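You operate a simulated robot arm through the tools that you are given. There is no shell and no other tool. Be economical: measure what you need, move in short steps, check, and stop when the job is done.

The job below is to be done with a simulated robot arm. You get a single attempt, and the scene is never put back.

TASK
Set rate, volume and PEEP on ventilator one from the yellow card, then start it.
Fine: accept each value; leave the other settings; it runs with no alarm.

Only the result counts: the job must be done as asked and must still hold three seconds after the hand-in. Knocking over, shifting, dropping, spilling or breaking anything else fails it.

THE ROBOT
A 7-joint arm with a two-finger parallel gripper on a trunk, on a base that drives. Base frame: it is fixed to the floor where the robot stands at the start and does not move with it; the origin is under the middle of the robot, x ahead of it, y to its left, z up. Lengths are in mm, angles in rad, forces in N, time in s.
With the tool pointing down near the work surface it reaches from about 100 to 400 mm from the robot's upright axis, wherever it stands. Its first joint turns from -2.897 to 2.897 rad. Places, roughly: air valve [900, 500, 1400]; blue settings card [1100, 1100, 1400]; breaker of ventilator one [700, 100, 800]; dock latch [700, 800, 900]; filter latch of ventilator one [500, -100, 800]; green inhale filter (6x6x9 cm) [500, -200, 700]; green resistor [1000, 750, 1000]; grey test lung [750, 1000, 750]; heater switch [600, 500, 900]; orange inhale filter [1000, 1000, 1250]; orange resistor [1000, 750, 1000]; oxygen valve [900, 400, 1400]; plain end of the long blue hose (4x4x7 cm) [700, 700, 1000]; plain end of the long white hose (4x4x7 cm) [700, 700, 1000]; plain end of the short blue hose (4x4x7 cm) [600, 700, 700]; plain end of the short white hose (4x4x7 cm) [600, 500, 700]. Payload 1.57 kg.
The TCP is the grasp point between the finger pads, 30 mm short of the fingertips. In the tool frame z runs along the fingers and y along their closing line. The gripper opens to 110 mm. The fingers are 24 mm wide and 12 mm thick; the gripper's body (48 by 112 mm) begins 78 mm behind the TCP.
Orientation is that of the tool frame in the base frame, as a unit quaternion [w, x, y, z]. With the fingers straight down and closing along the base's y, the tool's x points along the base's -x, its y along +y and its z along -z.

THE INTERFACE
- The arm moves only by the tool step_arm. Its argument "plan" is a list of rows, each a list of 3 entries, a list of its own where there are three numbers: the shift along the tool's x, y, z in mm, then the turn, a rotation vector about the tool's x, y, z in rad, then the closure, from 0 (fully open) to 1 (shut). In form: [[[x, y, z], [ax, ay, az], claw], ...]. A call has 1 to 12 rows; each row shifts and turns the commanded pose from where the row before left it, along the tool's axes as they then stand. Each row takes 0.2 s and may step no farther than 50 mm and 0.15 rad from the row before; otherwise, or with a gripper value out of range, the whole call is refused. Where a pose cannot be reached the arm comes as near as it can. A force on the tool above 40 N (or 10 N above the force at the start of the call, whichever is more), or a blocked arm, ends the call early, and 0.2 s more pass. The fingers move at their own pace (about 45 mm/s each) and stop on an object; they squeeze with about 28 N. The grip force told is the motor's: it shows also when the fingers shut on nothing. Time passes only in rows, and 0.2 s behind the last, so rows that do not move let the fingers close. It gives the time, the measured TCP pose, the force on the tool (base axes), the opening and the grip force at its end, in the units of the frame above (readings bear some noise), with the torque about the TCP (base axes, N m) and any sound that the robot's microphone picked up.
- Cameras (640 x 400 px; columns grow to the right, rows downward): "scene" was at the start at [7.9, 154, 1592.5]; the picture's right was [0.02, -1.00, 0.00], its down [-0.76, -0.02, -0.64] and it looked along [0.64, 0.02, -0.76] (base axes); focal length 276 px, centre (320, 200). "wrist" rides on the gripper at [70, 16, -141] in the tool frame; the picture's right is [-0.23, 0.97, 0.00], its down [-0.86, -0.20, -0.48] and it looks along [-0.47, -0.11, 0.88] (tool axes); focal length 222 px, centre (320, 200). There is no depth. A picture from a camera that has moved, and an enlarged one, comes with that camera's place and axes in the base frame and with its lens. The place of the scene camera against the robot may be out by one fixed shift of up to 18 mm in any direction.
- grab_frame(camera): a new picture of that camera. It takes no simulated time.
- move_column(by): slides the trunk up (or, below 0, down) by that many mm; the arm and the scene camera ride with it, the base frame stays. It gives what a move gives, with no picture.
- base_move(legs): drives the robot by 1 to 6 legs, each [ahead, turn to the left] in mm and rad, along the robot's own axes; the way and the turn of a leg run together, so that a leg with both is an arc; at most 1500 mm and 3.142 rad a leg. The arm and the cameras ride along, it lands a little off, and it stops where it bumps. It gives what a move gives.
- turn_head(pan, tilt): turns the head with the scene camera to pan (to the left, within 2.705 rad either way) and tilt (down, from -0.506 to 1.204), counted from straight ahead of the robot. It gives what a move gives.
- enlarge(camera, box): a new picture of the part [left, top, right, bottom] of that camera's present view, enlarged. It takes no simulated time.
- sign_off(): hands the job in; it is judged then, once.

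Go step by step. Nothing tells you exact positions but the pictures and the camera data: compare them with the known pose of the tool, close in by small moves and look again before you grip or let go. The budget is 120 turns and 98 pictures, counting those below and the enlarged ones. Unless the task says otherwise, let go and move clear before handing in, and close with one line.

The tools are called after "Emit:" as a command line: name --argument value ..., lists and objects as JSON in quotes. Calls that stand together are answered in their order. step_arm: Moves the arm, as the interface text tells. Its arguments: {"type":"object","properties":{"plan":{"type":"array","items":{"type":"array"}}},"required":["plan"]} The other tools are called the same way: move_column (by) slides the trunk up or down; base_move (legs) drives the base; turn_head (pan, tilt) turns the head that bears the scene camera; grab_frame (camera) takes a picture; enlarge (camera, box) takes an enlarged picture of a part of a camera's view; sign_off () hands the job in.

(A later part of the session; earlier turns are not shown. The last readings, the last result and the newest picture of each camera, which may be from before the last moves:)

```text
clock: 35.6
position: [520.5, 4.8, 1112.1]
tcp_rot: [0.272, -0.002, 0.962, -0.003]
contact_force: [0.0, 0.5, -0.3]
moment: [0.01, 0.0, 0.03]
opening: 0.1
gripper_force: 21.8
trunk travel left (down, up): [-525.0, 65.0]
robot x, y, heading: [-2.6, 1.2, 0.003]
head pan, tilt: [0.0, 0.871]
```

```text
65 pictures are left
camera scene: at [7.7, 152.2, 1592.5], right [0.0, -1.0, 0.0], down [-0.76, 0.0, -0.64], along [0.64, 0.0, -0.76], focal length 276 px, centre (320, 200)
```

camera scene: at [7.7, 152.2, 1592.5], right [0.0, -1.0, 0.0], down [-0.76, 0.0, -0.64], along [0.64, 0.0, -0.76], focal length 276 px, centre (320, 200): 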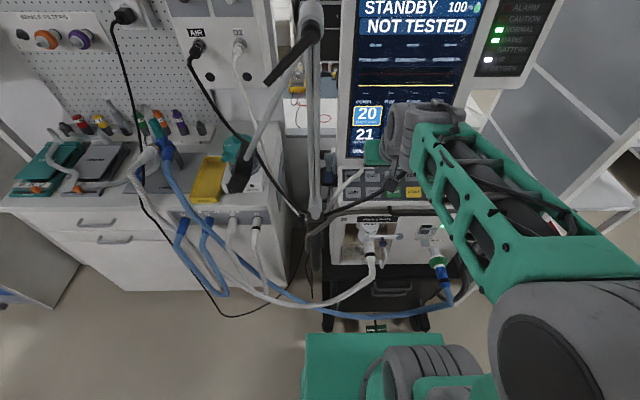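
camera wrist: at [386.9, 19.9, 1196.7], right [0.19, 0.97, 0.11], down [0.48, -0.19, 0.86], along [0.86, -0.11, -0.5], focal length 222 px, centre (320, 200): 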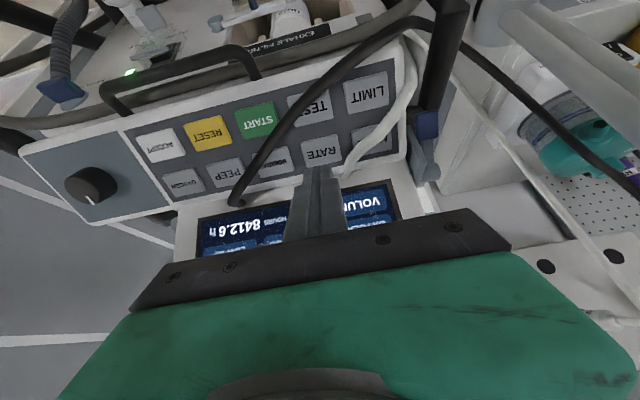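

The hoses stay where they are and don't follow the gripper, and RATE is selected. Next I'll move to a hover above the knob with the fingers opening.

Emit:
step_arm --plan '[[[4, -44, -17], [0, 0, 0], 0.3], [[4, -44, 0], [0, 0, 0], 0.3], [[4, -44, 0], [0, 0, 0], 0.3], [[4, -44, 0], [0, 0, 0], 0.3], [[4, -44, 0], [0, 0, 0], 0.3], [[2, -43, 0], [0, 0, 0], 0.3], [[0, 0, 0], [0, 0, 0], 0.3]]'

Emit:
grab_frame --camera "wrist"

Emit:
grab_frame --camera "scene"

```text
clock: 37.2
position: [495.7, -256.9, 1118.1]
tcp_rot: [0.272, -0.002, 0.962, -0.003]
contact_force: [0.5, -0.1, 0.6]
moment: [-0.03, 0.0, -0.01]
opening: 77.3
gripper_force: 0.0
trunk travel left (down, up): [-525.0, 65.0]
robot x, y, heading: [-0.4, 2.1, -0.0]
head pan, tilt: [0.0, 0.871]
```

```text
64 pictures are left
camera wrist: at [361.9, -241.7, 1201.9], right [0.19, 0.98, 0.11], down [0.48, -0.19, 0.86], along [0.86, -0.11, -0.5], focal length 222 px, centre (320, 200)
```

wrist: 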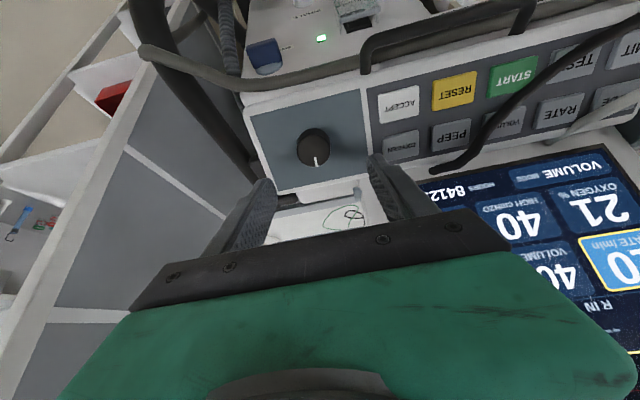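

```text
63 pictures are left
camera scene: at [7.9, 152.0, 1592.5], right [0.0, -1.0, 0.0], down [-0.77, 0.0, -0.64], along [0.64, 0.0, -0.77], focal length 276 px, centre (320, 200)
```

scene: 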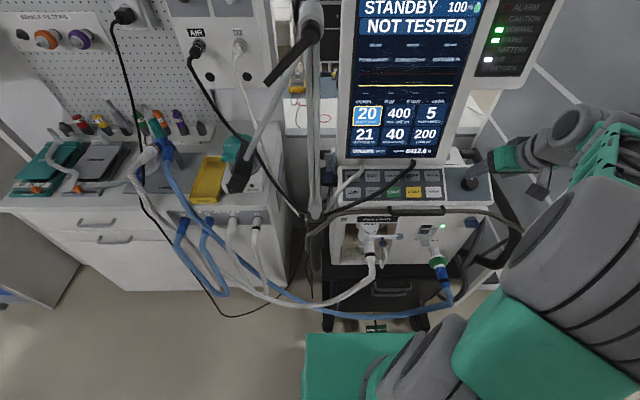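

Emit:
enlarge --camera "wrist" --box '[240, 90, 400, 190]'

```text
4.00 times, centred on (320, 140) of wrist
camera zoom: at [361.9, -241.7, 1201.9], right [0.19, 0.98, 0.11], down [0.48, -0.19, 0.86], along [0.86, -0.11, -0.5], focal length 888 px, centre (320, 440)
```

zoom: 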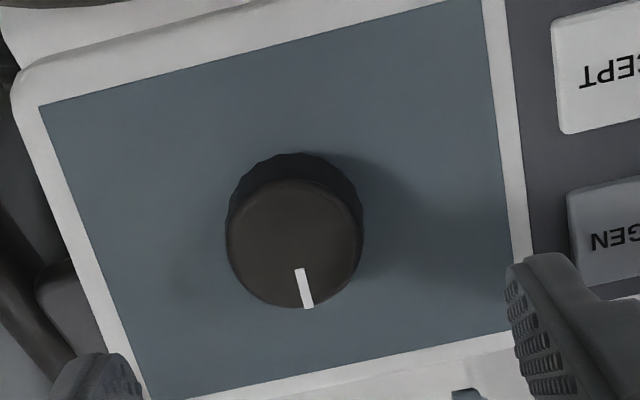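

The knob is about 36 mm across and 21 mm high, with its axis at y≈-265. I'll align and descend around it with the fingers open.

Emit:
step_arm --plan '[[[4, -8, 20], [0, 0, 0], 0.3], [[0, 0, 25], [0, 0, 0], 0.3], [[0, 0, 20], [0, 0, 0], 0.3], [[0, 0, 10], [0, 0, 0], 0.3], [[0, 0, 0], [0, 0, 0], 0.3]]'

Emit:
enlarge --camera "wrist" --box '[200, 60, 440, 210]'

Emit:
enlarge --camera "scene" --box '[400, 120, 520, 210]'

```text
clock: 38.4
position: [528.6, -263.1, 1052.2]
tcp_rot: [0.272, -0.002, 0.962, -0.003]
contact_force: [0.7, 0.3, 0.4]
moment: [-0.02, 0.0, -0.01]
opening: 77.1
gripper_force: 0.1
trunk travel left (down, up): [-525.0, 65.0]
robot x, y, heading: [2.4, -0.4, -0.003]
head pan, tilt: [0.0, 0.871]
```

```text
2.67 times, centred on (320, 135) of wrist
camera zoom: at [396.2, -249.3, 1135.5], right [0.19, 0.97, 0.11], down [0.48, -0.19, 0.86], along [0.86, -0.11, -0.5], focal length 592 px, centre (320, 373)
```

zoom: 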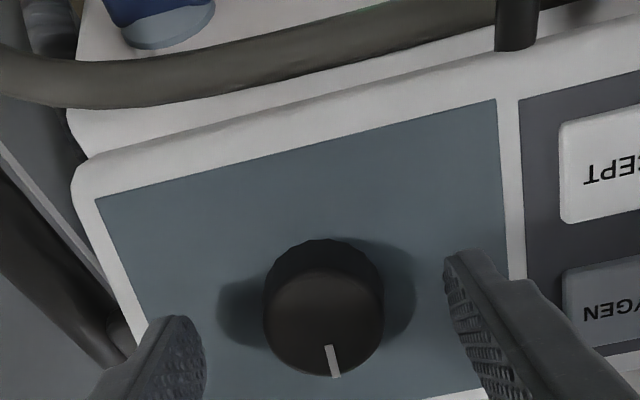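

```text
4.44 times, centred on (460, 165) of scene
camera zoom: at [7.8, 152.2, 1592.5], right [0.0, -1.0, 0.0], down [-0.76, 0.0, -0.64], along [0.64, 0.0, -0.76], focal length 1228 px, centre (-302, 356)
```

zoom: 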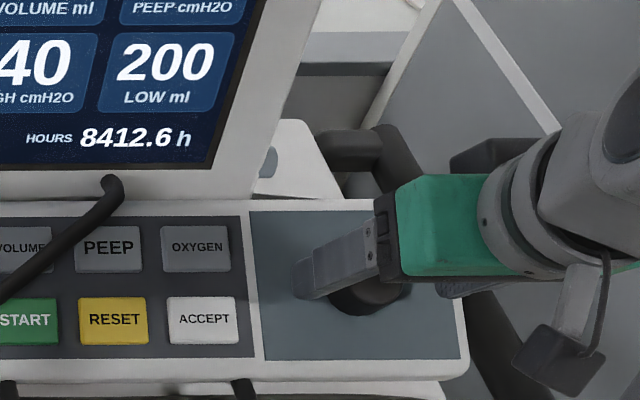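

The knob is centred between the fingers. I'll advance 14 mm and close.

Emit:
step_arm --plan '[[[0, 0, 7], [0, 0, 0], 0.3], [[0, 0, 4], [0, 0, 0], 0.3], [[0, 0, 3], [0, 0, 0], 0.3], [[0, 0, 0], [0, 0, 0], 0.3]]'

Emit:
enlarge --camera "wrist" --box '[200, 60, 440, 210]'

```text
clock: 39.4
position: [536.0, -264.8, 1039.2]
tcp_rot: [0.271, -0.003, 0.962, -0.002]
contact_force: [-0.9, 0.1, 0.3]
moment: [0.01, 0.01, 0.0]
opening: 76.9
gripper_force: 0.0
trunk travel left (down, up): [-525.0, 65.0]
robot x, y, heading: [-2.3, 0.2, 0.005]
head pan, tilt: [0.0, 0.871]
```

```text
2.67 times, centred on (320, 135) of wrist
camera zoom: at [403.3, -250.1, 1123.5], right [0.19, 0.97, 0.11], down [0.48, -0.19, 0.86], along [0.86, -0.11, -0.5], focal length 592 px, centre (320, 373)
```

zoom: 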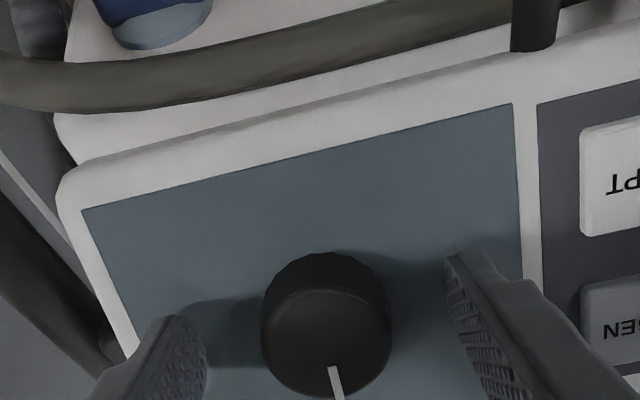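

Emit:
step_arm --plan '[[[-3, 0, 0], [0, 0, 0], 0.3], [[0, 0, 0], [0, 0, 0], 0.8], [[0, 0, 0], [0, 0, 0], 0.8], [[0, 0, 0], [0, 0, 0], 0.8], [[0, 0, 0], [0, 0, 0], 0.8]]'

Emit:
enlarge --camera "wrist" --box '[200, 60, 440, 210]'

```text
clock: 40.6
position: [538.7, -263.9, 1041.0]
tcp_rot: [0.272, -0.003, 0.962, -0.002]
contact_force: [0.1, 5.5, -0.3]
moment: [0.27, 0.09, 0.15]
opening: 39.2
gripper_force: 27.5
trunk travel left (down, up): [-525.0, 65.0]
robot x, y, heading: [1.1, 4.6, -0.002]
head pan, tilt: [0.0, 0.871]
```

```text
2.67 times, centred on (320, 135) of wrist
camera zoom: at [405.5, -249.0, 1125.2], right [0.19, 0.98, 0.11], down [0.48, -0.19, 0.86], along [0.86, -0.11, -0.5], focal length 592 px, centre (320, 373)
```

zoom: 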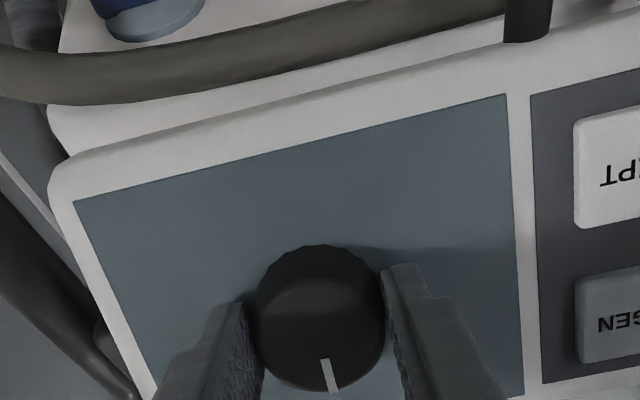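

The knob is held at 39 mm. I'll turn it clockwise a little and read the screen.

Emit:
step_arm --plan '[[[0, 0, 0], [0, 0, 0.1], 0.8], [[0, 0, 0], [0, 0, 0.1], 0.8], [[0, 0, 0], [0, 0, 0.1], 0.8], [[0, 0, 0], [0, 0, 0], 0.8]]'

Emit:
enlarge --camera "scene" --box '[330, 0, 540, 210]'

```text
clock: 41.6
position: [539.4, -265.2, 1041.3]
tcp_rot: [0.269, 0.141, 0.952, 0.038]
contact_force: [0.3, 7.6, 1.7]
moment: [0.31, 0.15, 0.18]
opening: 39.3
gripper_force: 27.9
trunk travel left (down, up): [-525.0, 65.0]
robot x, y, heading: [0.7, 0.2, -0.002]
head pan, tilt: [0.0, 0.871]
```

```text
1.90 times, centred on (435, 105) of scene
camera zoom: at [7.7, 153.3, 1592.4], right [0.0, -1.0, 0.0], down [-0.76, 0.0, -0.64], along [0.64, 0.0, -0.76], focal length 526 px, centre (101, 381)
```

zoom: 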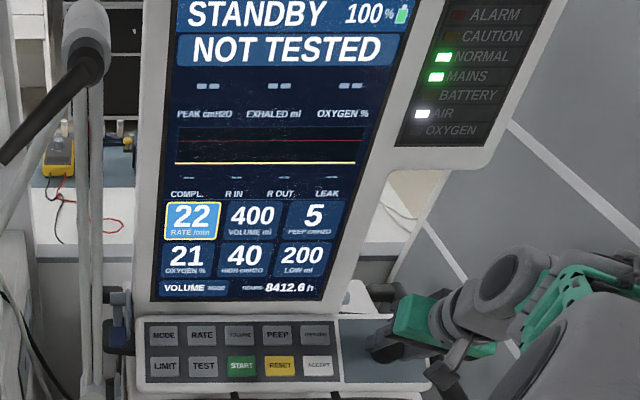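

Rate went to 22 after 0.3 rad, and the hoses are back in their old place. Turning another 0.3.

Emit:
step_arm --plan '[[[0, 0, 0], [0, 0, 0.1], 0.8], [[0, 0, 0], [0, 0, 0.1], 0.8], [[0, 0, 0], [0, 0, 0.1], 0.8], [[0, 0, 0], [0, 0, 0], 0.8]]'

Emit:
enlarge --camera "scene" --box '[380, 90, 480, 160]'

```text
clock: 42.6
position: [538.2, -264.6, 1040.1]
tcp_rot: [0.26, 0.283, 0.92, 0.079]
contact_force: [0.2, 4.4, 3.1]
moment: [-0.04, -0.23, -0.03]
opening: 39.5
gripper_force: 27.8
trunk travel left (down, up): [-525.0, 65.0]
robot x, y, heading: [2.2, -1.1, -0.003]
head pan, tilt: [0.0, 0.871]
```

```text
5.71 times, centred on (430, 125) of scene
camera zoom: at [7.7, 153.0, 1592.5], right [0.0, -1.0, 0.0], down [-0.76, 0.0, -0.64], along [0.64, 0.0, -0.76], focal length 1578 px, centre (-309, 629)
```

zoom: 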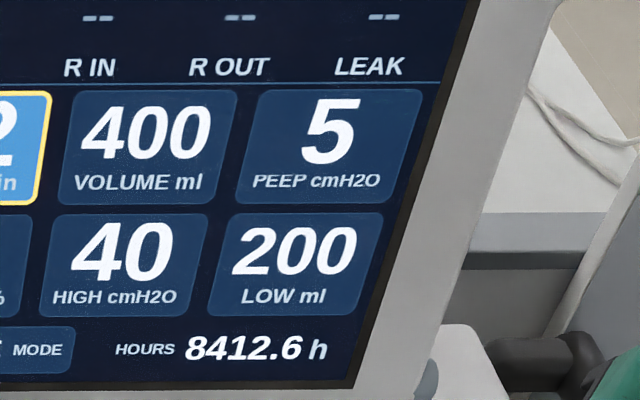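

Emit:
enlarge --camera "scene" --box '[340, 95, 450, 165]'

Emit:
enlarge --camera "wrist" --box '[200, 60, 440, 210]'

```text
5.71 times, centred on (395, 130) of scene
camera zoom: at [7.7, 153.0, 1592.5], right [0.0, -1.0, 0.0], down [-0.76, 0.0, -0.64], along [0.64, 0.0, -0.76], focal length 1578 px, centre (-109, 600)
```

zoom: 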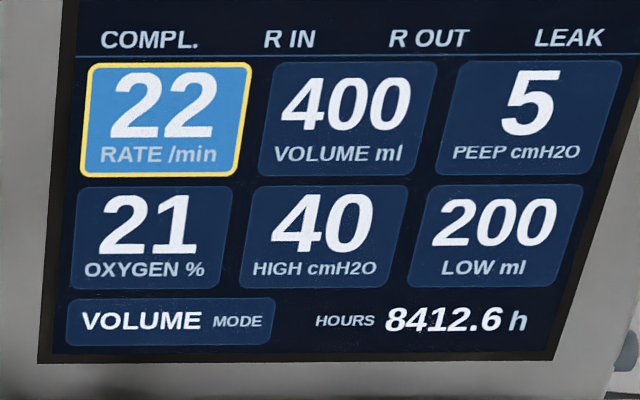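

```text
2.67 times, centred on (320, 135) of wrist
camera zoom: at [423.8, -212.9, 1135.9], right [0.63, 0.68, 0.38], down [0.26, -0.64, 0.72], along [0.74, -0.35, -0.58], focal length 592 px, centre (320, 373)
```

zoom: 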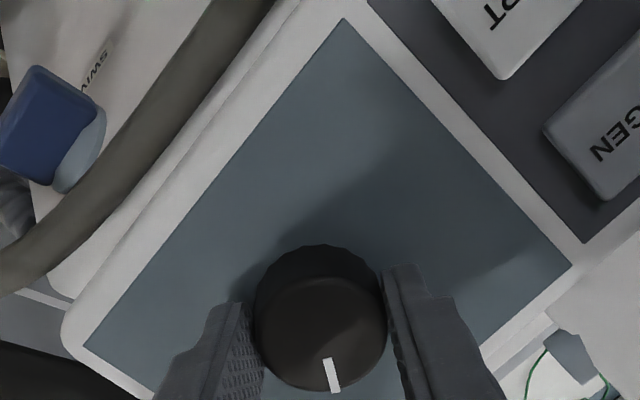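

The knob turns with the gripper, and one detent (about 30°) seems to give +2. I'll turn to 90° in all, which should give 26.

Emit:
step_arm --plan '[[[0, 0, 0], [0, 0, 0.1], 0.8], [[0, 0, 0], [0, 0, 0.1], 0.8], [[0, 0, 0], [0, 0, 0.1], 0.8], [[0, 0, 0], [0, 0, 0.1], 0.8], [[0, 0, 0], [0, 0, 0.05], 0.8], [[0, 0, 0], [0, 0, 0], 0.8]]'

Emit:
enlarge --camera "scene" --box '[340, 0, 560, 165]'

```text
clock: 44.0
position: [538.5, -264.1, 1040.7]
tcp_rot: [0.237, 0.48, 0.834, 0.134]
contact_force: [0.5, 0.8, 3.6]
moment: [-0.24, -0.19, -0.13]
opening: 39.2
gripper_force: 28.0
trunk travel left (down, up): [-525.0, 65.0]
robot x, y, heading: [0.5, -4.2, -0.003]
head pan, tilt: [0.0, 0.871]
```

```text
2.42 times, centred on (450, 82) of scene
camera zoom: at [7.8, 152.6, 1592.5], right [0.0, -1.0, 0.0], down [-0.76, 0.0, -0.64], along [0.64, 0.0, -0.76], focal length 670 px, centre (5, 485)
```

zoom: 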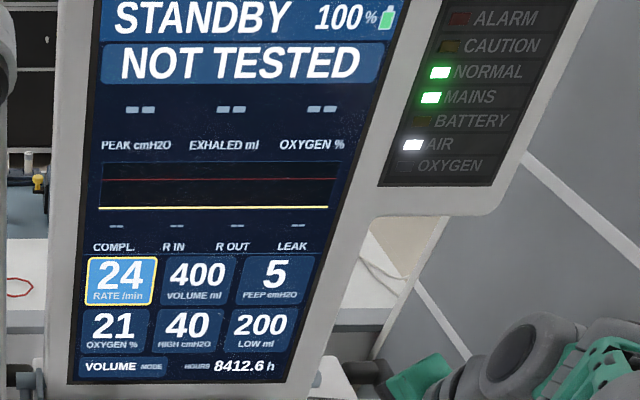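

24 at 1.05 rad, which confirms 30° per detent. Now +0.5 for the third.

Emit:
step_arm --plan '[[[0, 0, 0], [0, 0, 0.1], 0.8], [[0, 0, 0], [0, 0, 0.1], 0.8], [[0, 0, 0], [0, 0, 0.1], 0.8], [[0, 0, 0], [0, 0, 0.1], 0.8], [[0, 0, 0], [0, 0, 0.1], 0.8], [[0, 0, 0], [0, 0, 0], 0.8]]'

Emit:
enlarge --camera "scene" --box '[340, 0, 560, 165]'

```text
clock: 45.4
position: [538.6, -265.6, 1041.0]
tcp_rot: [0.195, 0.673, 0.688, 0.188]
contact_force: [-1.0, -1.2, 2.2]
moment: [-0.47, 0.47, -0.3]
opening: 39.7
gripper_force: 28.3
trunk travel left (down, up): [-525.0, 65.0]
robot x, y, heading: [3.8, -0.3, -0.005]
head pan, tilt: [0.0, 0.871]
```

```text
2.42 times, centred on (450, 82) of scene
camera zoom: at [7.6, 152.2, 1592.5], right [0.0, -1.0, 0.0], down [-0.76, 0.0, -0.64], along [0.64, 0.0, -0.76], focal length 670 px, centre (5, 485)
```

zoom: 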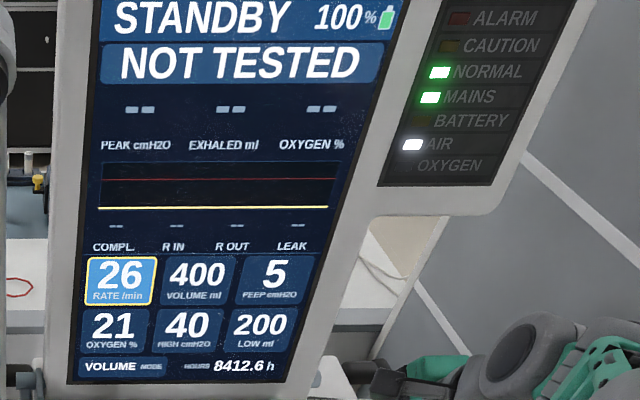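

Rate reads 26. I'll open, back off, turn the tool back and close the fingers.

Emit:
step_arm --plan '[[[0, 0, 0], [0, 0, 0], 0.4], [[0, 0, 0], [0, 0, 0], 0.4], [[0, 0, 0], [0, 0, 0], 0.4], [[0, 0, -10], [0, 0, 0], 0.4], [[0, 0, -20], [0, 0, 0], 0.4], [[0, 0, -20], [0, 0, 0], 0.4], [[0, 0, 0], [0, 0, -0.14], 1], [[0, 0, 0], [0, 0, -0.14], 1], [[0, 0, 0], [0, 0, -0.14], 1], [[0, 0, 0], [0, 0, -0.14], 1], [[0, 0, 0], [0, 0, -0.14], 1], [[0, 0, 0], [0, 0, -0.14], 1]]'

Emit:
step_arm --plan '[[[0, 0, 0], [0, 0, -0.14], 1], [[0, 0, 0], [0, 0, -0.14], 1], [[0, 0, 0], [0, 0, -0.14], 1], [[0, 0, 0], [0, 0, -0.14], 1], [[0, 0, 0], [0, 0, -0.15], 1], [[8, 33, 0], [0, 0, 0], 1], [[8, 33, 0], [0, 0, 0], 1], [[9, 33, 0], [0, 0, 0], 1], [[0, 0, 0], [0, 0, 0], 1]]'

Emit:
grab_frame --camera "wrist"

Emit:
enlarge --camera "scene" --box '[320, 90, 540, 230]'

```text
clock: 48.0
position: [512.8, -265.0, 1083.1]
tcp_rot: [0.256, 0.331, 0.903, 0.092]
contact_force: [-0.6, 0.2, 1.1]
moment: [0.02, -0.02, -0.01]
opening: 0.1
gripper_force: 21.4
trunk travel left (down, up): [-525.0, 65.0]
robot x, y, heading: [0.5, 1.8, 0.001]
head pan, tilt: [0.0, 0.871]
```

```text
clock: 50.0
position: [489.2, -166.6, 1068.5]
tcp_rot: [0.271, -0.002, 0.962, -0.001]
contact_force: [-0.1, 0.3, 0.2]
moment: [-0.01, -0.03, 0.02]
opening: 0.0
gripper_force: 21.6
trunk travel left (down, up): [-525.0, 65.0]
robot x, y, heading: [2.3, 0.8, 0.001]
head pan, tilt: [0.0, 0.871]
```

```text
51 pictures are left
camera wrist: at [356.6, -151.6, 1153.3], right [0.19, 0.97, 0.11], down [0.48, -0.19, 0.86], along [0.86, -0.11, -0.5], focal length 222 px, centre (320, 200)
```

wrist: 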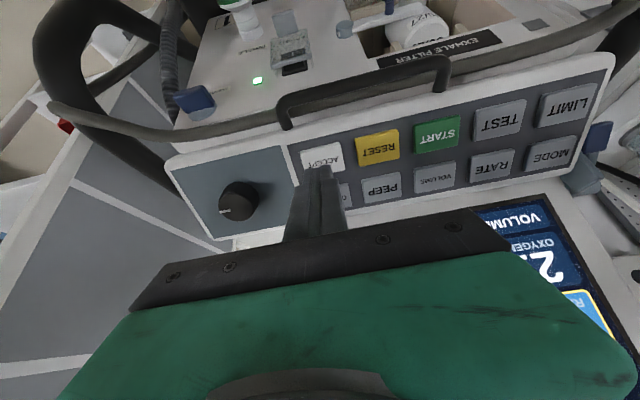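

```text
2.86 times, centred on (430, 160) of scene
camera zoom: at [7.7, 152.5, 1592.5], right [0.0, -1.0, 0.0], down [-0.76, 0.0, -0.64], along [0.64, 0.0, -0.76], focal length 789 px, centre (6, 314)
```

zoom: 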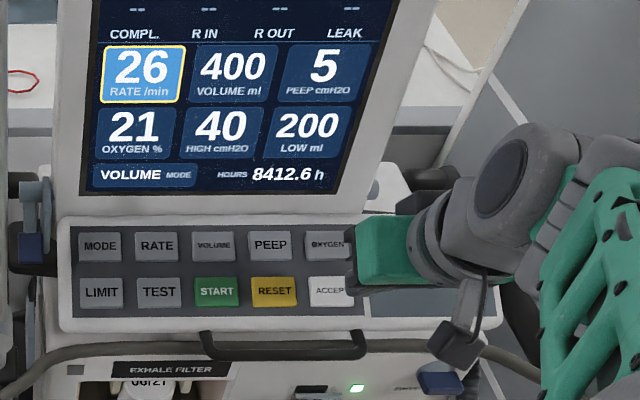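

Aligned on ACCEPT. I'll advance and press.

Emit:
step_arm --plan '[[[0, 0, 22], [0, 0, 0], 1], [[0, 0, 20], [0, 0, 0], 1], [[0, 0, 5], [0, 0, 0], 1], [[0, 0, 3], [0, 0, 0], 1], [[0, 0, 2], [0, 0, 0], 1], [[0, 0, 2], [0, 0, 0], 1]]'

Emit:
enlarge --camera "scene" --box '[320, 90, 540, 230]'

```text
clock: 51.4
position: [518.7, -165.7, 1026.5]
tcp_rot: [0.274, -0.002, 0.962, -0.003]
contact_force: [-9.4, 3.4, 16.0]
moment: [0.18, 0.18, 0.0]
opening: 0.1
gripper_force: 20.9
trunk travel left (down, up): [-525.0, 65.0]
robot x, y, heading: [0.9, 2.7, 0.005]
head pan, tilt: [0.0, 0.871]
heard: click
```

```text
2.86 times, centred on (430, 160) of scene
camera zoom: at [5.2, 153.2, 1592.7], right [0.0, -1.0, 0.0], down [-0.76, 0.0, -0.65], along [0.65, 0.0, -0.76], focal length 789 px, centre (6, 314)
```

zoom: 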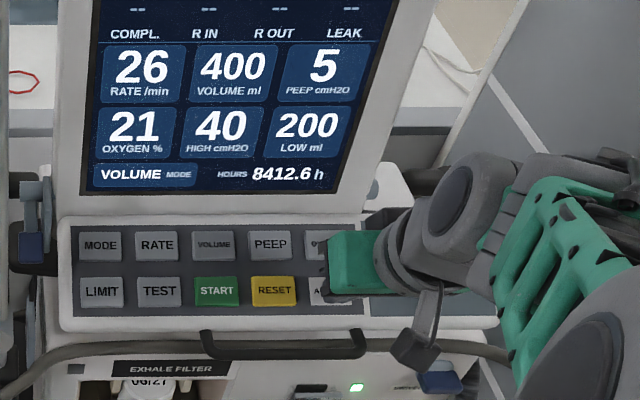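

Rate 26 is accepted. Now VOLUME.

Emit:
step_arm --plan '[[[0, 0, -10], [0, 0, 0], 1], [[0, 0, -30], [0, 0, 0], 1], [[-15, 38, 0], [0, 0, 0], 1], [[-15, 38, 0], [0, 0, 0], 1], [[-15, 38, 0], [0, 0, 0], 1], [[0, 0, 10], [0, 0, 0], 1], [[0, 0, 0], [0, 0, 0], 1]]'

Emit:
grab_frame --camera "wrist"

```text
clock: 53.0
position: [542.2, -53.5, 1071.4]
tcp_rot: [0.271, -0.001, 0.962, -0.002]
contact_force: [-0.6, -0.4, -0.5]
moment: [-0.02, 0.02, -0.03]
opening: 0.2
gripper_force: 21.1
trunk travel left (down, up): [-525.0, 65.0]
robot x, y, heading: [-1.6, 3.2, 0.004]
head pan, tilt: [0.0, 0.871]
heard: click
```

```text
48 pictures are left
camera wrist: at [407.4, -37.4, 1155.6], right [0.19, 0.97, 0.11], down [0.48, -0.19, 0.86], along [0.86, -0.11, -0.5], focal length 222 px, centre (320, 200)
```

wrist: 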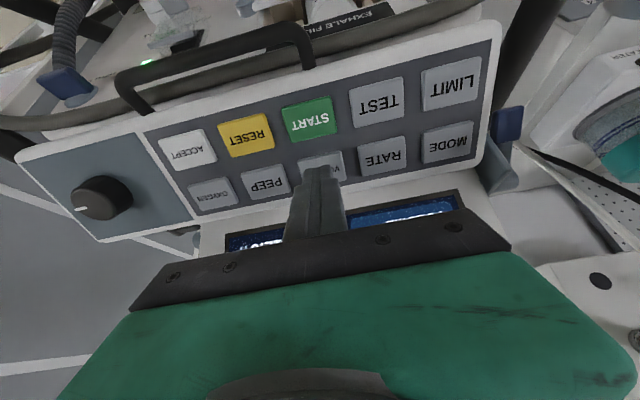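

Emit:
step_arm --plan '[[[0, 0, 15], [0, 0, 0], 1], [[0, 0, 5], [0, 0, 0], 1], [[0, 0, 3], [0, 0, 0], 1], [[0, 0, 2], [0, 0, 0], 1], [[0, 0, 2], [0, 0, 0], 1]]'

Emit:
enlarge --camera "scene" --box '[320, 90, 540, 230]'

```text
clock: 54.2
position: [556.2, -53.1, 1050.0]
tcp_rot: [0.272, -0.003, 0.962, -0.002]
contact_force: [-2.6, 1.3, 2.7]
moment: [-0.02, 0.04, 0.03]
opening: 0.0
gripper_force: 21.0
trunk travel left (down, up): [-525.0, 65.0]
robot x, y, heading: [1.9, 1.0, 0.001]
head pan, tilt: [0.0, 0.871]
heard: click
```

```text
2.86 times, centred on (430, 160) of scene
camera zoom: at [7.3, 152.5, 1592.6], right [0.0, -1.0, 0.0], down [-0.76, 0.0, -0.64], along [0.64, 0.0, -0.76], focal length 789 px, centre (6, 314)
```

zoom: 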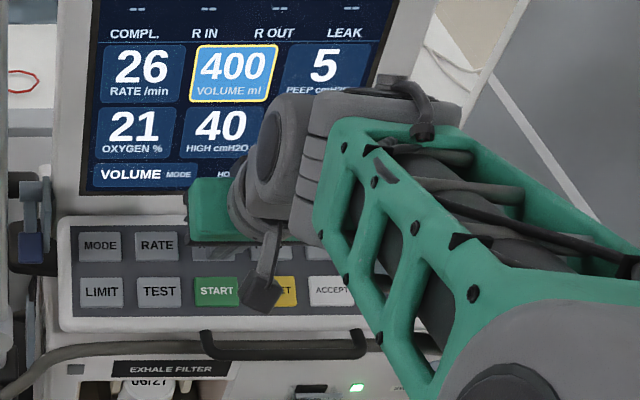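

Volume is selected. Back to the knob using the known grip pose.

Emit:
step_arm --plan '[[[0, 0, -20], [0, 0, 0], 1], [[0, 0, -40], [0, 0, 0], 1], [[4, -43, 0], [0, 0, 0], 0.35], [[4, -42, 0], [0, 0, 0], 0.35], [[4, -42, 0], [0, 0, 0], 0.35], [[4, -42, 0], [0, 0, 0], 0.35], [[4, -42, 0], [0, 0, 0], 0.35], [[0, 0, 0], [0, 0, 0], 0.35], [[0, 0, 20], [0, 0, 0], 0.35], [[0, 0, 8], [0, 0, 0], 0.35]]'

Emit:
grab_frame --camera "wrist"

```text
clock: 56.4
position: [525.2, -263.9, 1067.8]
tcp_rot: [0.271, -0.002, 0.962, -0.003]
contact_force: [0.1, 0.3, 0.1]
moment: [0.01, 0.02, 0.0]
opening: 71.4
gripper_force: 0.1
trunk travel left (down, up): [-525.0, 65.0]
robot x, y, heading: [-1.0, 3.3, 0.003]
head pan, tilt: [0.0, 0.871]
```

```text
46 pictures are left
camera wrist: at [390.7, -248.9, 1151.9], right [0.19, 0.97, 0.11], down [0.48, -0.19, 0.86], along [0.86, -0.11, -0.5], focal length 222 px, centre (320, 200)
```

wrist: 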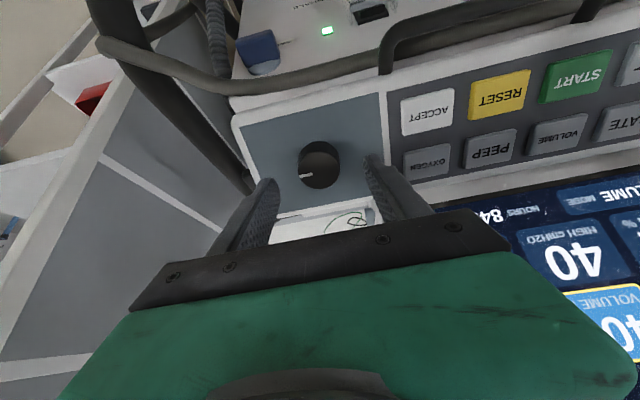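

Emit:
step_arm --plan '[[[2, 0, 15], [0, 0, 0], 0.35], [[0, 0, 10], [0, 0, 0], 0.35], [[0, 0, 5], [0, 0, 0], 0.35], [[0, 0, 0], [0, 0, 0], 0.8], [[0, 0, 0], [0, 0, 0], 0.8], [[0, 0, 0], [0, 0, 0], 0.8], [[0, 0, 0], [0, 0, 0.13], 0.8], [[0, 0, 0], [0, 0, 0.13], 0.8], [[0, 0, 0], [0, 0, 0.13], 0.8], [[0, 0, 0], [0, 0, 0.13], 0.8], [[0, 0, 0], [0, 0, 0], 0.8]]'

Emit:
enlarge --camera "scene" --box '[340, 95, 450, 165]'

```text
clock: 58.8
position: [536.2, -263.4, 1041.0]
tcp_rot: [0.263, 0.247, 0.93, 0.067]
contact_force: [1.4, -1.8, 2.5]
moment: [-0.23, -0.31, -0.12]
opening: 39.1
gripper_force: 27.5
trunk travel left (down, up): [-525.0, 65.0]
robot x, y, heading: [-0.1, -3.2, -0.001]
head pan, tilt: [0.0, 0.871]
```

```text
5.71 times, centred on (395, 130) of scene
camera zoom: at [7.8, 152.1, 1592.6], right [0.0, -1.0, 0.0], down [-0.76, 0.0, -0.64], along [0.64, 0.0, -0.76], focal length 1578 px, centre (-109, 600)
```

zoom: 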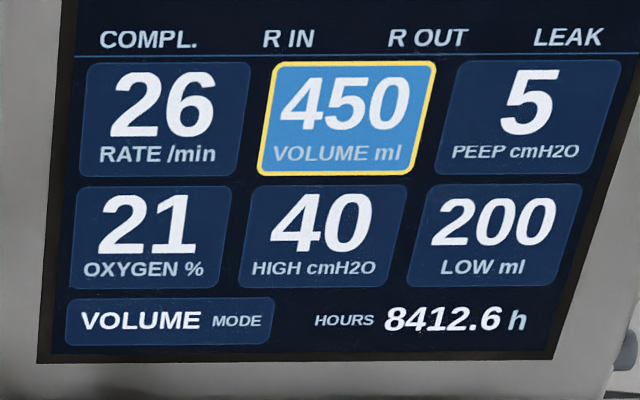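

450 after one detent. I'll release and press ACCEPT.

Emit:
step_arm --plan '[[[0, 0, 0], [0, 0, 0], 0.4], [[0, 0, 0], [0, 0, 0], 0.4], [[0, 0, -10], [0, 0, 0], 0.4], [[0, 0, -20], [0, 0, 0], 0.4], [[0, 0, -20], [0, 0, -0.13], 0.4], [[0, 0, 0], [0, 0, -0.13], 1], [[0, 0, 0], [0, 0, -0.13], 1], [[0, 0, 0], [0, 0, -0.13], 1], [[8, 33, 0], [0, 0, 0], 1], [[8, 32, 0], [0, 0, 0], 1], [[8, 32, 0], [0, 0, 0], 1], [[0, 0, 0], [0, 0, 0], 1]]'

Emit:
enlarge --camera "scene" --box '[320, 90, 540, 230]'

```text
clock: 61.4
position: [488.9, -168.4, 1069.8]
tcp_rot: [0.272, -0.003, 0.962, -0.002]
contact_force: [0.4, 0.4, -0.5]
moment: [-0.01, 0.02, 0.0]
opening: 0.1
gripper_force: 21.2
trunk travel left (down, up): [-525.0, 65.0]
robot x, y, heading: [-2.4, 0.5, 0.001]
head pan, tilt: [0.0, 0.871]
```

```text
2.86 times, centred on (430, 160) of scene
camera zoom: at [7.7, 152.5, 1592.5], right [0.0, -1.0, 0.0], down [-0.76, 0.0, -0.64], along [0.64, 0.0, -0.76], focal length 789 px, centre (6, 314)
```

zoom: 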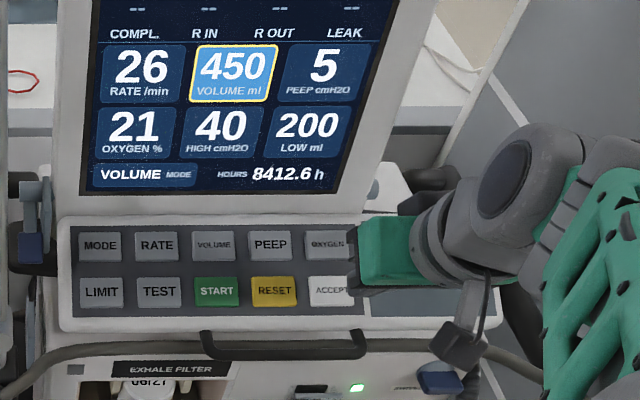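

Emit:
step_arm --plan '[[[0, 0, 22], [0, 0, 0], 1], [[0, 0, 20], [0, 0, 0], 1], [[0, 0, 5], [0, 0, 0], 1], [[0, 0, 3], [0, 0, 0], 1], [[0, 0, 2], [0, 0, 0], 1], [[0, 0, 2], [0, 0, 0], 1]]'

Emit:
enlarge --camera "scene" --box '[320, 90, 540, 230]'

```text
clock: 62.8
position: [516.8, -166.7, 1025.6]
tcp_rot: [0.273, -0.002, 0.962, -0.002]
contact_force: [-9.6, -0.1, 12.1]
moment: [0.04, 0.21, 0.01]
opening: 0.0
gripper_force: 21.5
trunk travel left (down, up): [-525.0, 65.0]
robot x, y, heading: [3.6, 0.3, 0.005]
head pan, tilt: [0.0, 0.871]
heard: click
```

```text
2.86 times, centred on (430, 160) of scene
camera zoom: at [5.6, 152.6, 1592.7], right [0.0, -1.0, 0.0], down [-0.76, 0.0, -0.65], along [0.65, 0.0, -0.76], focal length 789 px, centre (6, 314)
```

zoom: 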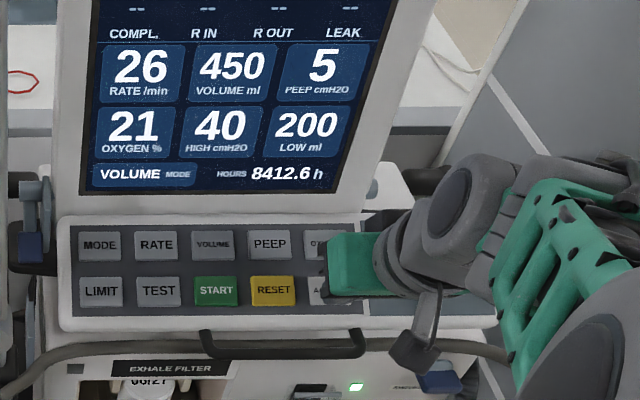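

Volume 450 is accepted. Now PEEP.

Emit:
step_arm --plan '[[[0, 0, -10], [0, 0, 0], 1], [[0, 0, -30], [0, 0, 0], 1], [[-23, 29, 0], [0, 0, 0], 1], [[-23, 29, 0], [0, 0, 0], 1], [[0, 0, 10], [0, 0, 0], 1], [[0, 0, 0], [0, 0, 0], 1]]'

Emit:
grab_frame --camera "wrist"

```text
clock: 64.2
position: [541.7, -108.6, 1074.4]
tcp_rot: [0.271, -0.002, 0.963, -0.002]
contact_force: [0.6, -0.1, 0.3]
moment: [-0.02, 0.05, -0.01]
opening: 0.1
gripper_force: 21.3
trunk travel left (down, up): [-525.0, 65.0]
robot x, y, heading: [0.5, 0.6, 0.005]
head pan, tilt: [0.0, 0.871]
```

```text
42 pictures are left
camera wrist: at [408.3, -93.4, 1157.8], right [0.19, 0.97, 0.11], down [0.48, -0.19, 0.86], along [0.86, -0.11, -0.5], focal length 222 px, centre (320, 200)
```

wrist: 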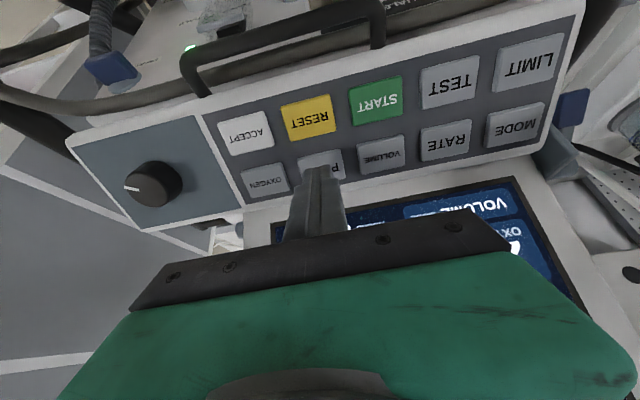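

Emit:
step_arm --plan '[[[0, 0, 17], [0, 0, 0], 1], [[0, 0, 5], [0, 0, 0], 1], [[0, 0, 3], [0, 0, 0], 1], [[0, 0, 2], [0, 0, 0], 1], [[0, 0, 2], [0, 0, 0], 1]]'

Emit:
enlarge --camera "scene" --box '[320, 90, 540, 230]'

```text
clock: 65.4
position: [556.9, -107.3, 1049.4]
tcp_rot: [0.271, -0.002, 0.962, -0.002]
contact_force: [-2.1, 0.2, 1.9]
moment: [-0.02, 0.1, 0.04]
opening: 0.0
gripper_force: 21.6
trunk travel left (down, up): [-525.0, 65.0]
robot x, y, heading: [-0.8, 0.8, 0.002]
head pan, tilt: [0.0, 0.871]
heard: click
```

```text
2.86 times, centred on (430, 160) of scene
camera zoom: at [7.3, 152.4, 1592.5], right [0.0, -1.0, 0.0], down [-0.76, 0.0, -0.64], along [0.64, 0.0, -0.76], focal length 789 px, centre (6, 314)
```

zoom: 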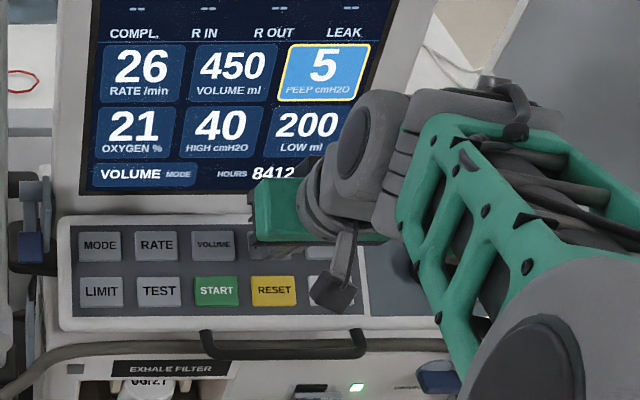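

PEEP is selected. Back to the knob.

Emit:
step_arm --plan '[[[0, 0, -20], [0, 0, 0], 1], [[0, 0, -40], [0, 0, 0], 1], [[5, -40, 0], [0, 0, 0], 0.35], [[5, -39, 0], [0, 0, 0], 0.35], [[5, -39, 0], [0, 0, 0], 0.35], [[5, -39, 0], [0, 0, 0], 0.35], [[0, 0, 0], [0, 0, 0], 0.35], [[0, 0, 20], [0, 0, 0], 0.35], [[0, 0, 8], [0, 0, 0], 0.35], [[0, 0, 0], [0, 0, 0], 0.35]]'

Emit:
enlarge --camera "wrist" --box '[200, 60, 440, 210]'

```text
clock: 67.6
position: [521.0, -264.6, 1067.5]
tcp_rot: [0.271, -0.002, 0.962, -0.001]
contact_force: [-0.5, 0.3, 0.1]
moment: [0.02, -0.01, -0.03]
opening: 71.5
gripper_force: 0.0
trunk travel left (down, up): [-525.0, 65.0]
robot x, y, heading: [-4.6, 4.0, 0.01]
head pan, tilt: [0.0, 0.871]
```

```text
2.67 times, centred on (320, 135) of wrist
camera zoom: at [388.7, -248.8, 1150.4], right [0.19, 0.97, 0.11], down [0.48, -0.19, 0.86], along [0.86, -0.11, -0.5], focal length 592 px, centre (320, 373)
```

zoom: 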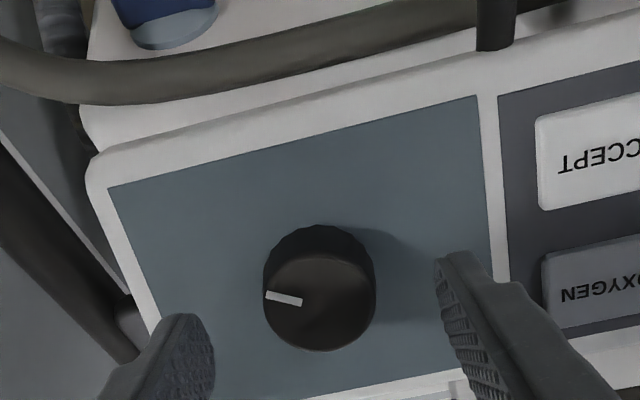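

Emit:
step_arm --plan '[[[0, 0, 15], [0, 0, 0], 0.35], [[0, 0, 10], [0, 0, 0], 0.35], [[0, 0, 5], [0, 0, 0], 0.35], [[0, 0, 0], [0, 0, 0], 0.8], [[0, 0, 0], [0, 0, 0], 0.8], [[0, 0, 0], [0, 0, 0], 0.8], [[0, 0, 0], [0, 0, 0.13], 0.8], [[0, 0, 0], [0, 0, 0.13], 0.8], [[0, 0, 0], [0, 0, 0.13], 0.8], [[0, 0, 0], [0, 0, 0.1], 0.8], [[0, 0, 0], [0, 0, 0], 0.8]]'

Emit:
enlarge --camera "scene" --box '[340, 95, 450, 165]'

```text
clock: 70.0
position: [539.3, -262.9, 1040.6]
tcp_rot: [0.264, 0.231, 0.934, 0.065]
contact_force: [0.0, 1.1, 0.2]
moment: [-0.09, -0.24, -0.04]
opening: 38.9
gripper_force: 28.0
trunk travel left (down, up): [-525.0, 65.0]
robot x, y, heading: [-0.4, -3.8, 0.004]
head pan, tilt: [0.0, 0.871]
```

```text
5.71 times, centred on (395, 130) of scene
camera zoom: at [7.7, 152.6, 1592.5], right [0.0, -1.0, 0.0], down [-0.76, 0.0, -0.64], along [0.64, 0.0, -0.76], focal length 1578 px, centre (-109, 600)
```

zoom: 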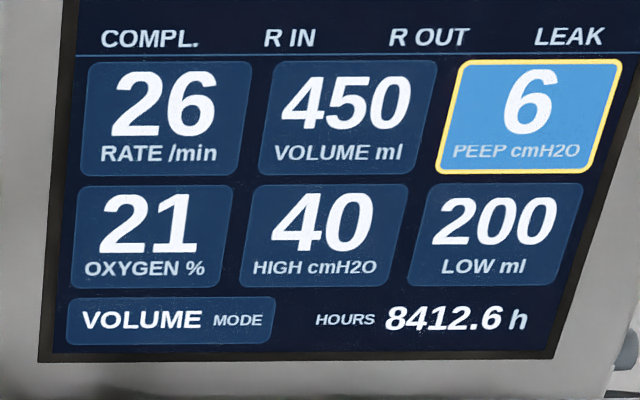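

PEEP is 6. I'll release and go to ACCEPT.

Emit:
step_arm --plan '[[[0, 0, 0], [0, 0, 0], 0.4], [[0, 0, 0], [0, 0, 0], 0.4], [[0, 0, -10], [0, 0, 0], 0.4], [[0, 0, -20], [0, 0, 0], 0.4], [[0, 0, -20], [0, 0, -0.13], 0.4], [[0, 0, 0], [0, 0, -0.13], 1], [[0, 0, 0], [0, 0, -0.13], 1], [[0, 0, 0], [0, 0, -0.1], 1], [[8, 33, 0], [0, 0, 0], 1], [[8, 32, 0], [0, 0, 0], 1], [[8, 32, 0], [0, 0, 0], 1], [[0, 0, 0], [0, 0, 0], 1]]'

Emit:
enlarge --camera "scene" --box '[320, 90, 540, 230]'

```text
clock: 72.6
position: [492.8, -167.7, 1070.1]
tcp_rot: [0.272, -0.001, 0.962, -0.002]
contact_force: [0.7, 0.6, 0.2]
moment: [0.0, 0.02, -0.02]
opening: 0.0
gripper_force: 21.1
trunk travel left (down, up): [-525.0, 65.0]
robot x, y, heading: [2.7, -0.5, 0.008]
head pan, tilt: [0.0, 0.871]
```

```text
2.86 times, centred on (430, 160) of scene
camera zoom: at [7.7, 152.5, 1592.5], right [0.0, -1.0, 0.0], down [-0.76, 0.0, -0.64], along [0.64, 0.0, -0.76], focal length 789 px, centre (6, 314)
```

zoom: 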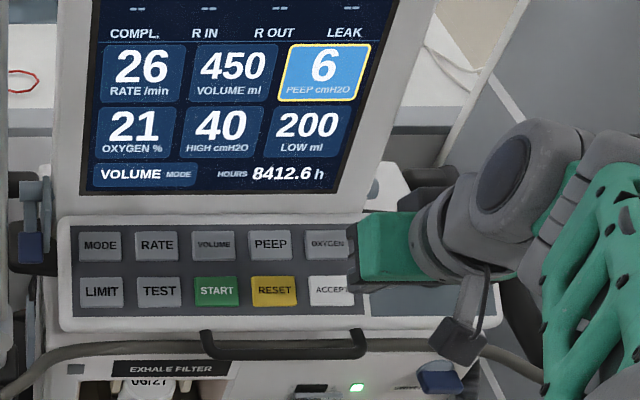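

Emit:
step_arm --plan '[[[2, 1, 22], [0, 0, 0], 1], [[0, 0, 20], [0, 0, 0], 1], [[0, 0, 5], [0, 0, 0], 1], [[0, 0, 3], [0, 0, 0], 1], [[0, 0, 2], [0, 0, 0], 1], [[0, 0, 1], [0, 0, 0], 1]]'

Emit:
enlarge --camera "scene" --box '[320, 90, 540, 230]'

```text
clock: 74.0
position: [518.8, -168.6, 1026.0]
tcp_rot: [0.273, -0.001, 0.962, -0.003]
contact_force: [-5.6, -2.4, 13.9]
moment: [-0.01, 0.09, -0.04]
opening: 0.1
gripper_force: 21.5
trunk travel left (down, up): [-525.0, 65.0]
robot x, y, heading: [-2.0, 6.1, 0.003]
head pan, tilt: [0.0, 0.871]
heard: click
```

```text
2.86 times, centred on (430, 160) of scene
camera zoom: at [5.9, 152.4, 1592.7], right [0.0, -1.0, 0.0], down [-0.76, 0.0, -0.65], along [0.65, 0.0, -0.76], focal length 789 px, centre (6, 314)
```

zoom: 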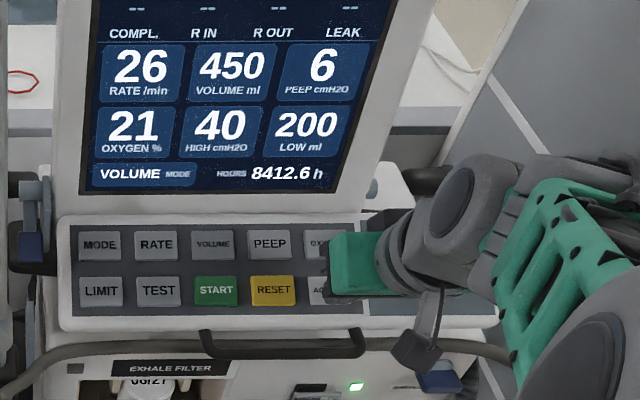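

All three values are accepted. Next is START.

Emit:
step_arm --plan '[[[0, 0, -10], [0, 0, 0], 1], [[0, 0, -25], [0, 0, 0], 1], [[0, 39, 0], [0, 0, 0], 1], [[0, 38, 0], [0, 0, 0], 1], [[0, 38, 0], [0, 0, 0], 1], [[0, 0, 0], [0, 0, 0], 1]]'

Emit:
grab_frame --camera "wrist"

Emit:
enlarge --camera "scene" --box '[20, 100, 300, 275]'

```text
clock: 75.4
position: [498.2, -52.7, 1051.6]
tcp_rot: [0.271, -0.002, 0.963, -0.002]
contact_force: [0.1, 0.7, -0.8]
moment: [0.0, 0.02, 0.0]
opening: 0.0
gripper_force: 21.1
trunk travel left (down, up): [-525.0, 65.0]
robot x, y, heading: [-0.6, -1.4, 0.002]
head pan, tilt: [0.0, 0.871]
```

```text
36 pictures are left
camera wrist: at [365.3, -37.5, 1136.1], right [0.19, 0.97, 0.11], down [0.48, -0.19, 0.86], along [0.86, -0.11, -0.5], focal length 222 px, centre (320, 200)
```

wrist: 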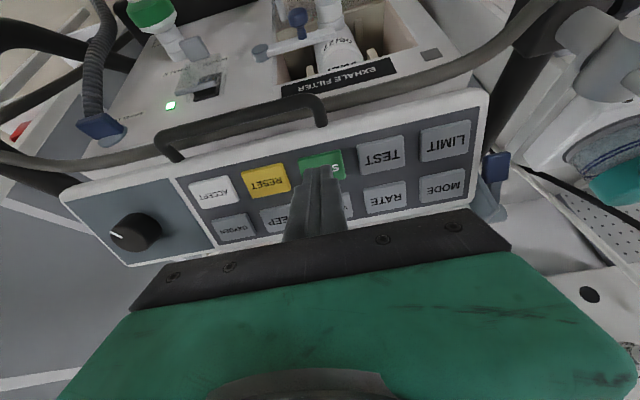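

```text
2.29 times, centred on (160, 188) of scene
camera zoom: at [7.8, 152.5, 1592.5], right [0.0, -1.0, 0.0], down [-0.76, 0.0, -0.64], along [0.64, 0.0, -0.76], focal length 631 px, centre (686, 229)
```

zoom: 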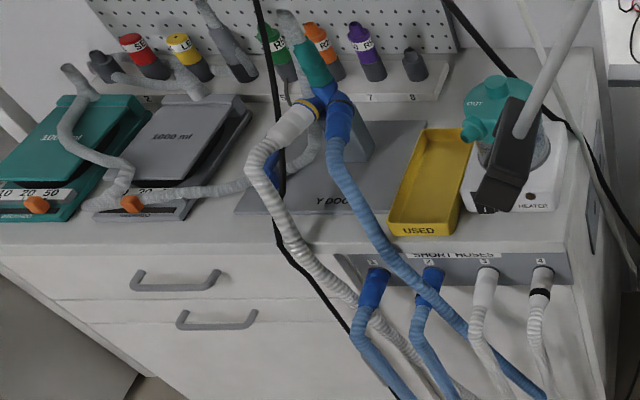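

The Y piece is docked and linked to the lung. I'll press START.

Emit:
step_arm --plan '[[[0, 0, 20], [0, 0, 0], 1], [[0, 0, 5], [0, 0, 0], 1], [[0, 0, 3], [0, 0, 0], 1], [[0, 0, 2], [0, 0, 0], 1], [[0, 0, 2], [0, 0, 0], 1]]'

Emit:
enlarge --camera "scene" --box '[320, 0, 560, 165]'

```text
clock: 76.6
position: [514.5, -53.7, 1027.0]
tcp_rot: [0.272, -0.002, 0.962, -0.001]
contact_force: [-2.9, -0.5, 5.4]
moment: [0.03, 0.05, 0.0]
opening: 0.0
gripper_force: 21.3
trunk travel left (down, up): [-525.0, 65.0]
robot x, y, heading: [-2.0, -1.1, -0.001]
head pan, tilt: [0.0, 0.871]
heard: click
```

```text
2.42 times, centred on (440, 82) of scene
camera zoom: at [7.1, 152.4, 1592.6], right [0.0, -1.0, 0.0], down [-0.76, 0.0, -0.64], along [0.64, 0.0, -0.76], focal length 670 px, centre (29, 485)
```

zoom: 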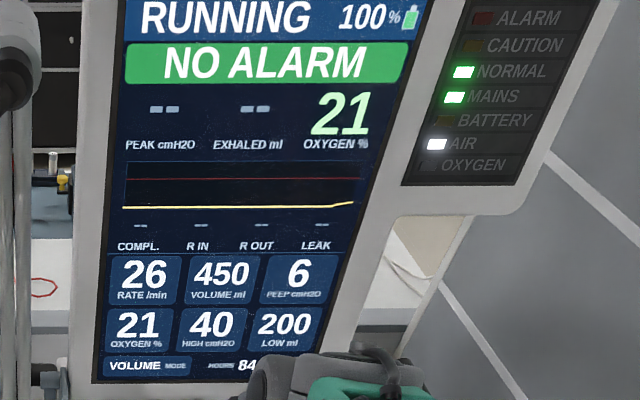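

It is running with no alarm so far. I'll back away and watch several breaths.

Emit:
step_arm --plan '[[[0, 0, -10], [0, 0, 0], 1], [[0, 0, -30], [0, 0, 0], 1], [[0, 0, -40], [0, 0, 0], 1], [[20, -30, -20], [0, 0, 0], 1], [[0, -40, 0], [0, 0, 0], 1], [[0, -40, 0], [0, 0, 0], 1], [[0, 0, 0], [0, 0, 0], 1], [[0, 0, 0], [0, 0, 0], 1], [[0, 0, 0], [0, 0, 0], 1], [[0, 0, 0], [0, 0, 0], 1], [[0, 0, 0], [0, 0, 0], 1], [[0, 0, 0], [0, 0, 0], 1]]'

Emit:
step_arm --plan '[[[0, 0, 0], [0, 0, 0], 1], [[0, 0, 0], [0, 0, 0], 1], [[0, 0, 0], [0, 0, 0], 1], [[0, 0, 0], [0, 0, 0], 1], [[0, 0, 0], [0, 0, 0], 1], [[0, 0, 0], [0, 0, 0], 1], [[0, 0, 0], [0, 0, 0], 1], [[0, 0, 0], [0, 0, 0], 1], [[0, 0, 0], [0, 0, 0], 1], [[0, 0, 0], [0, 0, 0], 1], [[0, 0, 0], [0, 0, 0], 1], [[0, 0, 0], [0, 0, 0], 1]]'

Emit:
grab_frame --camera "scene"

Emit:
enlarge --camera "scene" --box '[320, 0, 560, 165]'

```text
clock: 79.2
position: [446.1, -162.2, 1102.8]
tcp_rot: [0.272, -0.002, 0.962, -0.001]
contact_force: [-0.6, 0.1, 0.4]
moment: [-0.01, 0.0, 0.0]
opening: 0.1
gripper_force: 20.9
trunk travel left (down, up): [-525.0, 65.0]
robot x, y, heading: [0.4, 2.7, 0.001]
head pan, tilt: [0.0, 0.871]
```

```text
clock: 81.8
position: [445.9, -163.2, 1102.6]
tcp_rot: [0.272, -0.002, 0.962, -0.002]
contact_force: [-0.5, 0.2, 0.2]
moment: [0.02, 0.03, -0.01]
opening: 0.0
gripper_force: 21.0
trunk travel left (down, up): [-525.0, 65.0]
robot x, y, heading: [3.2, 2.9, -0.001]
head pan, tilt: [0.0, 0.871]
```

```text
33 pictures are left
camera scene: at [7.8, 152.3, 1592.5], right [0.0, -1.0, 0.0], down [-0.76, 0.0, -0.64], along [0.64, 0.0, -0.76], focal length 276 px, centre (320, 200)
```

scene: 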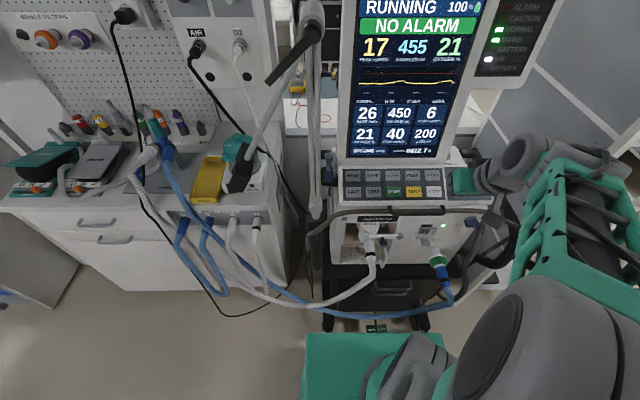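

```text
2.42 times, centred on (440, 82) of scene
camera zoom: at [7.8, 152.3, 1592.5], right [0.0, -1.0, 0.0], down [-0.76, 0.0, -0.64], along [0.64, 0.0, -0.76], focal length 670 px, centre (29, 485)
```

zoom: 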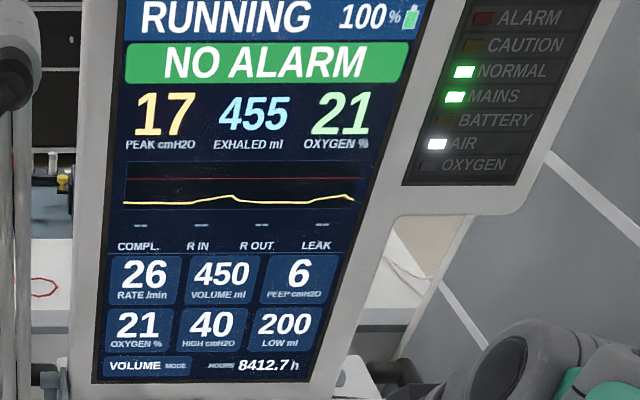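

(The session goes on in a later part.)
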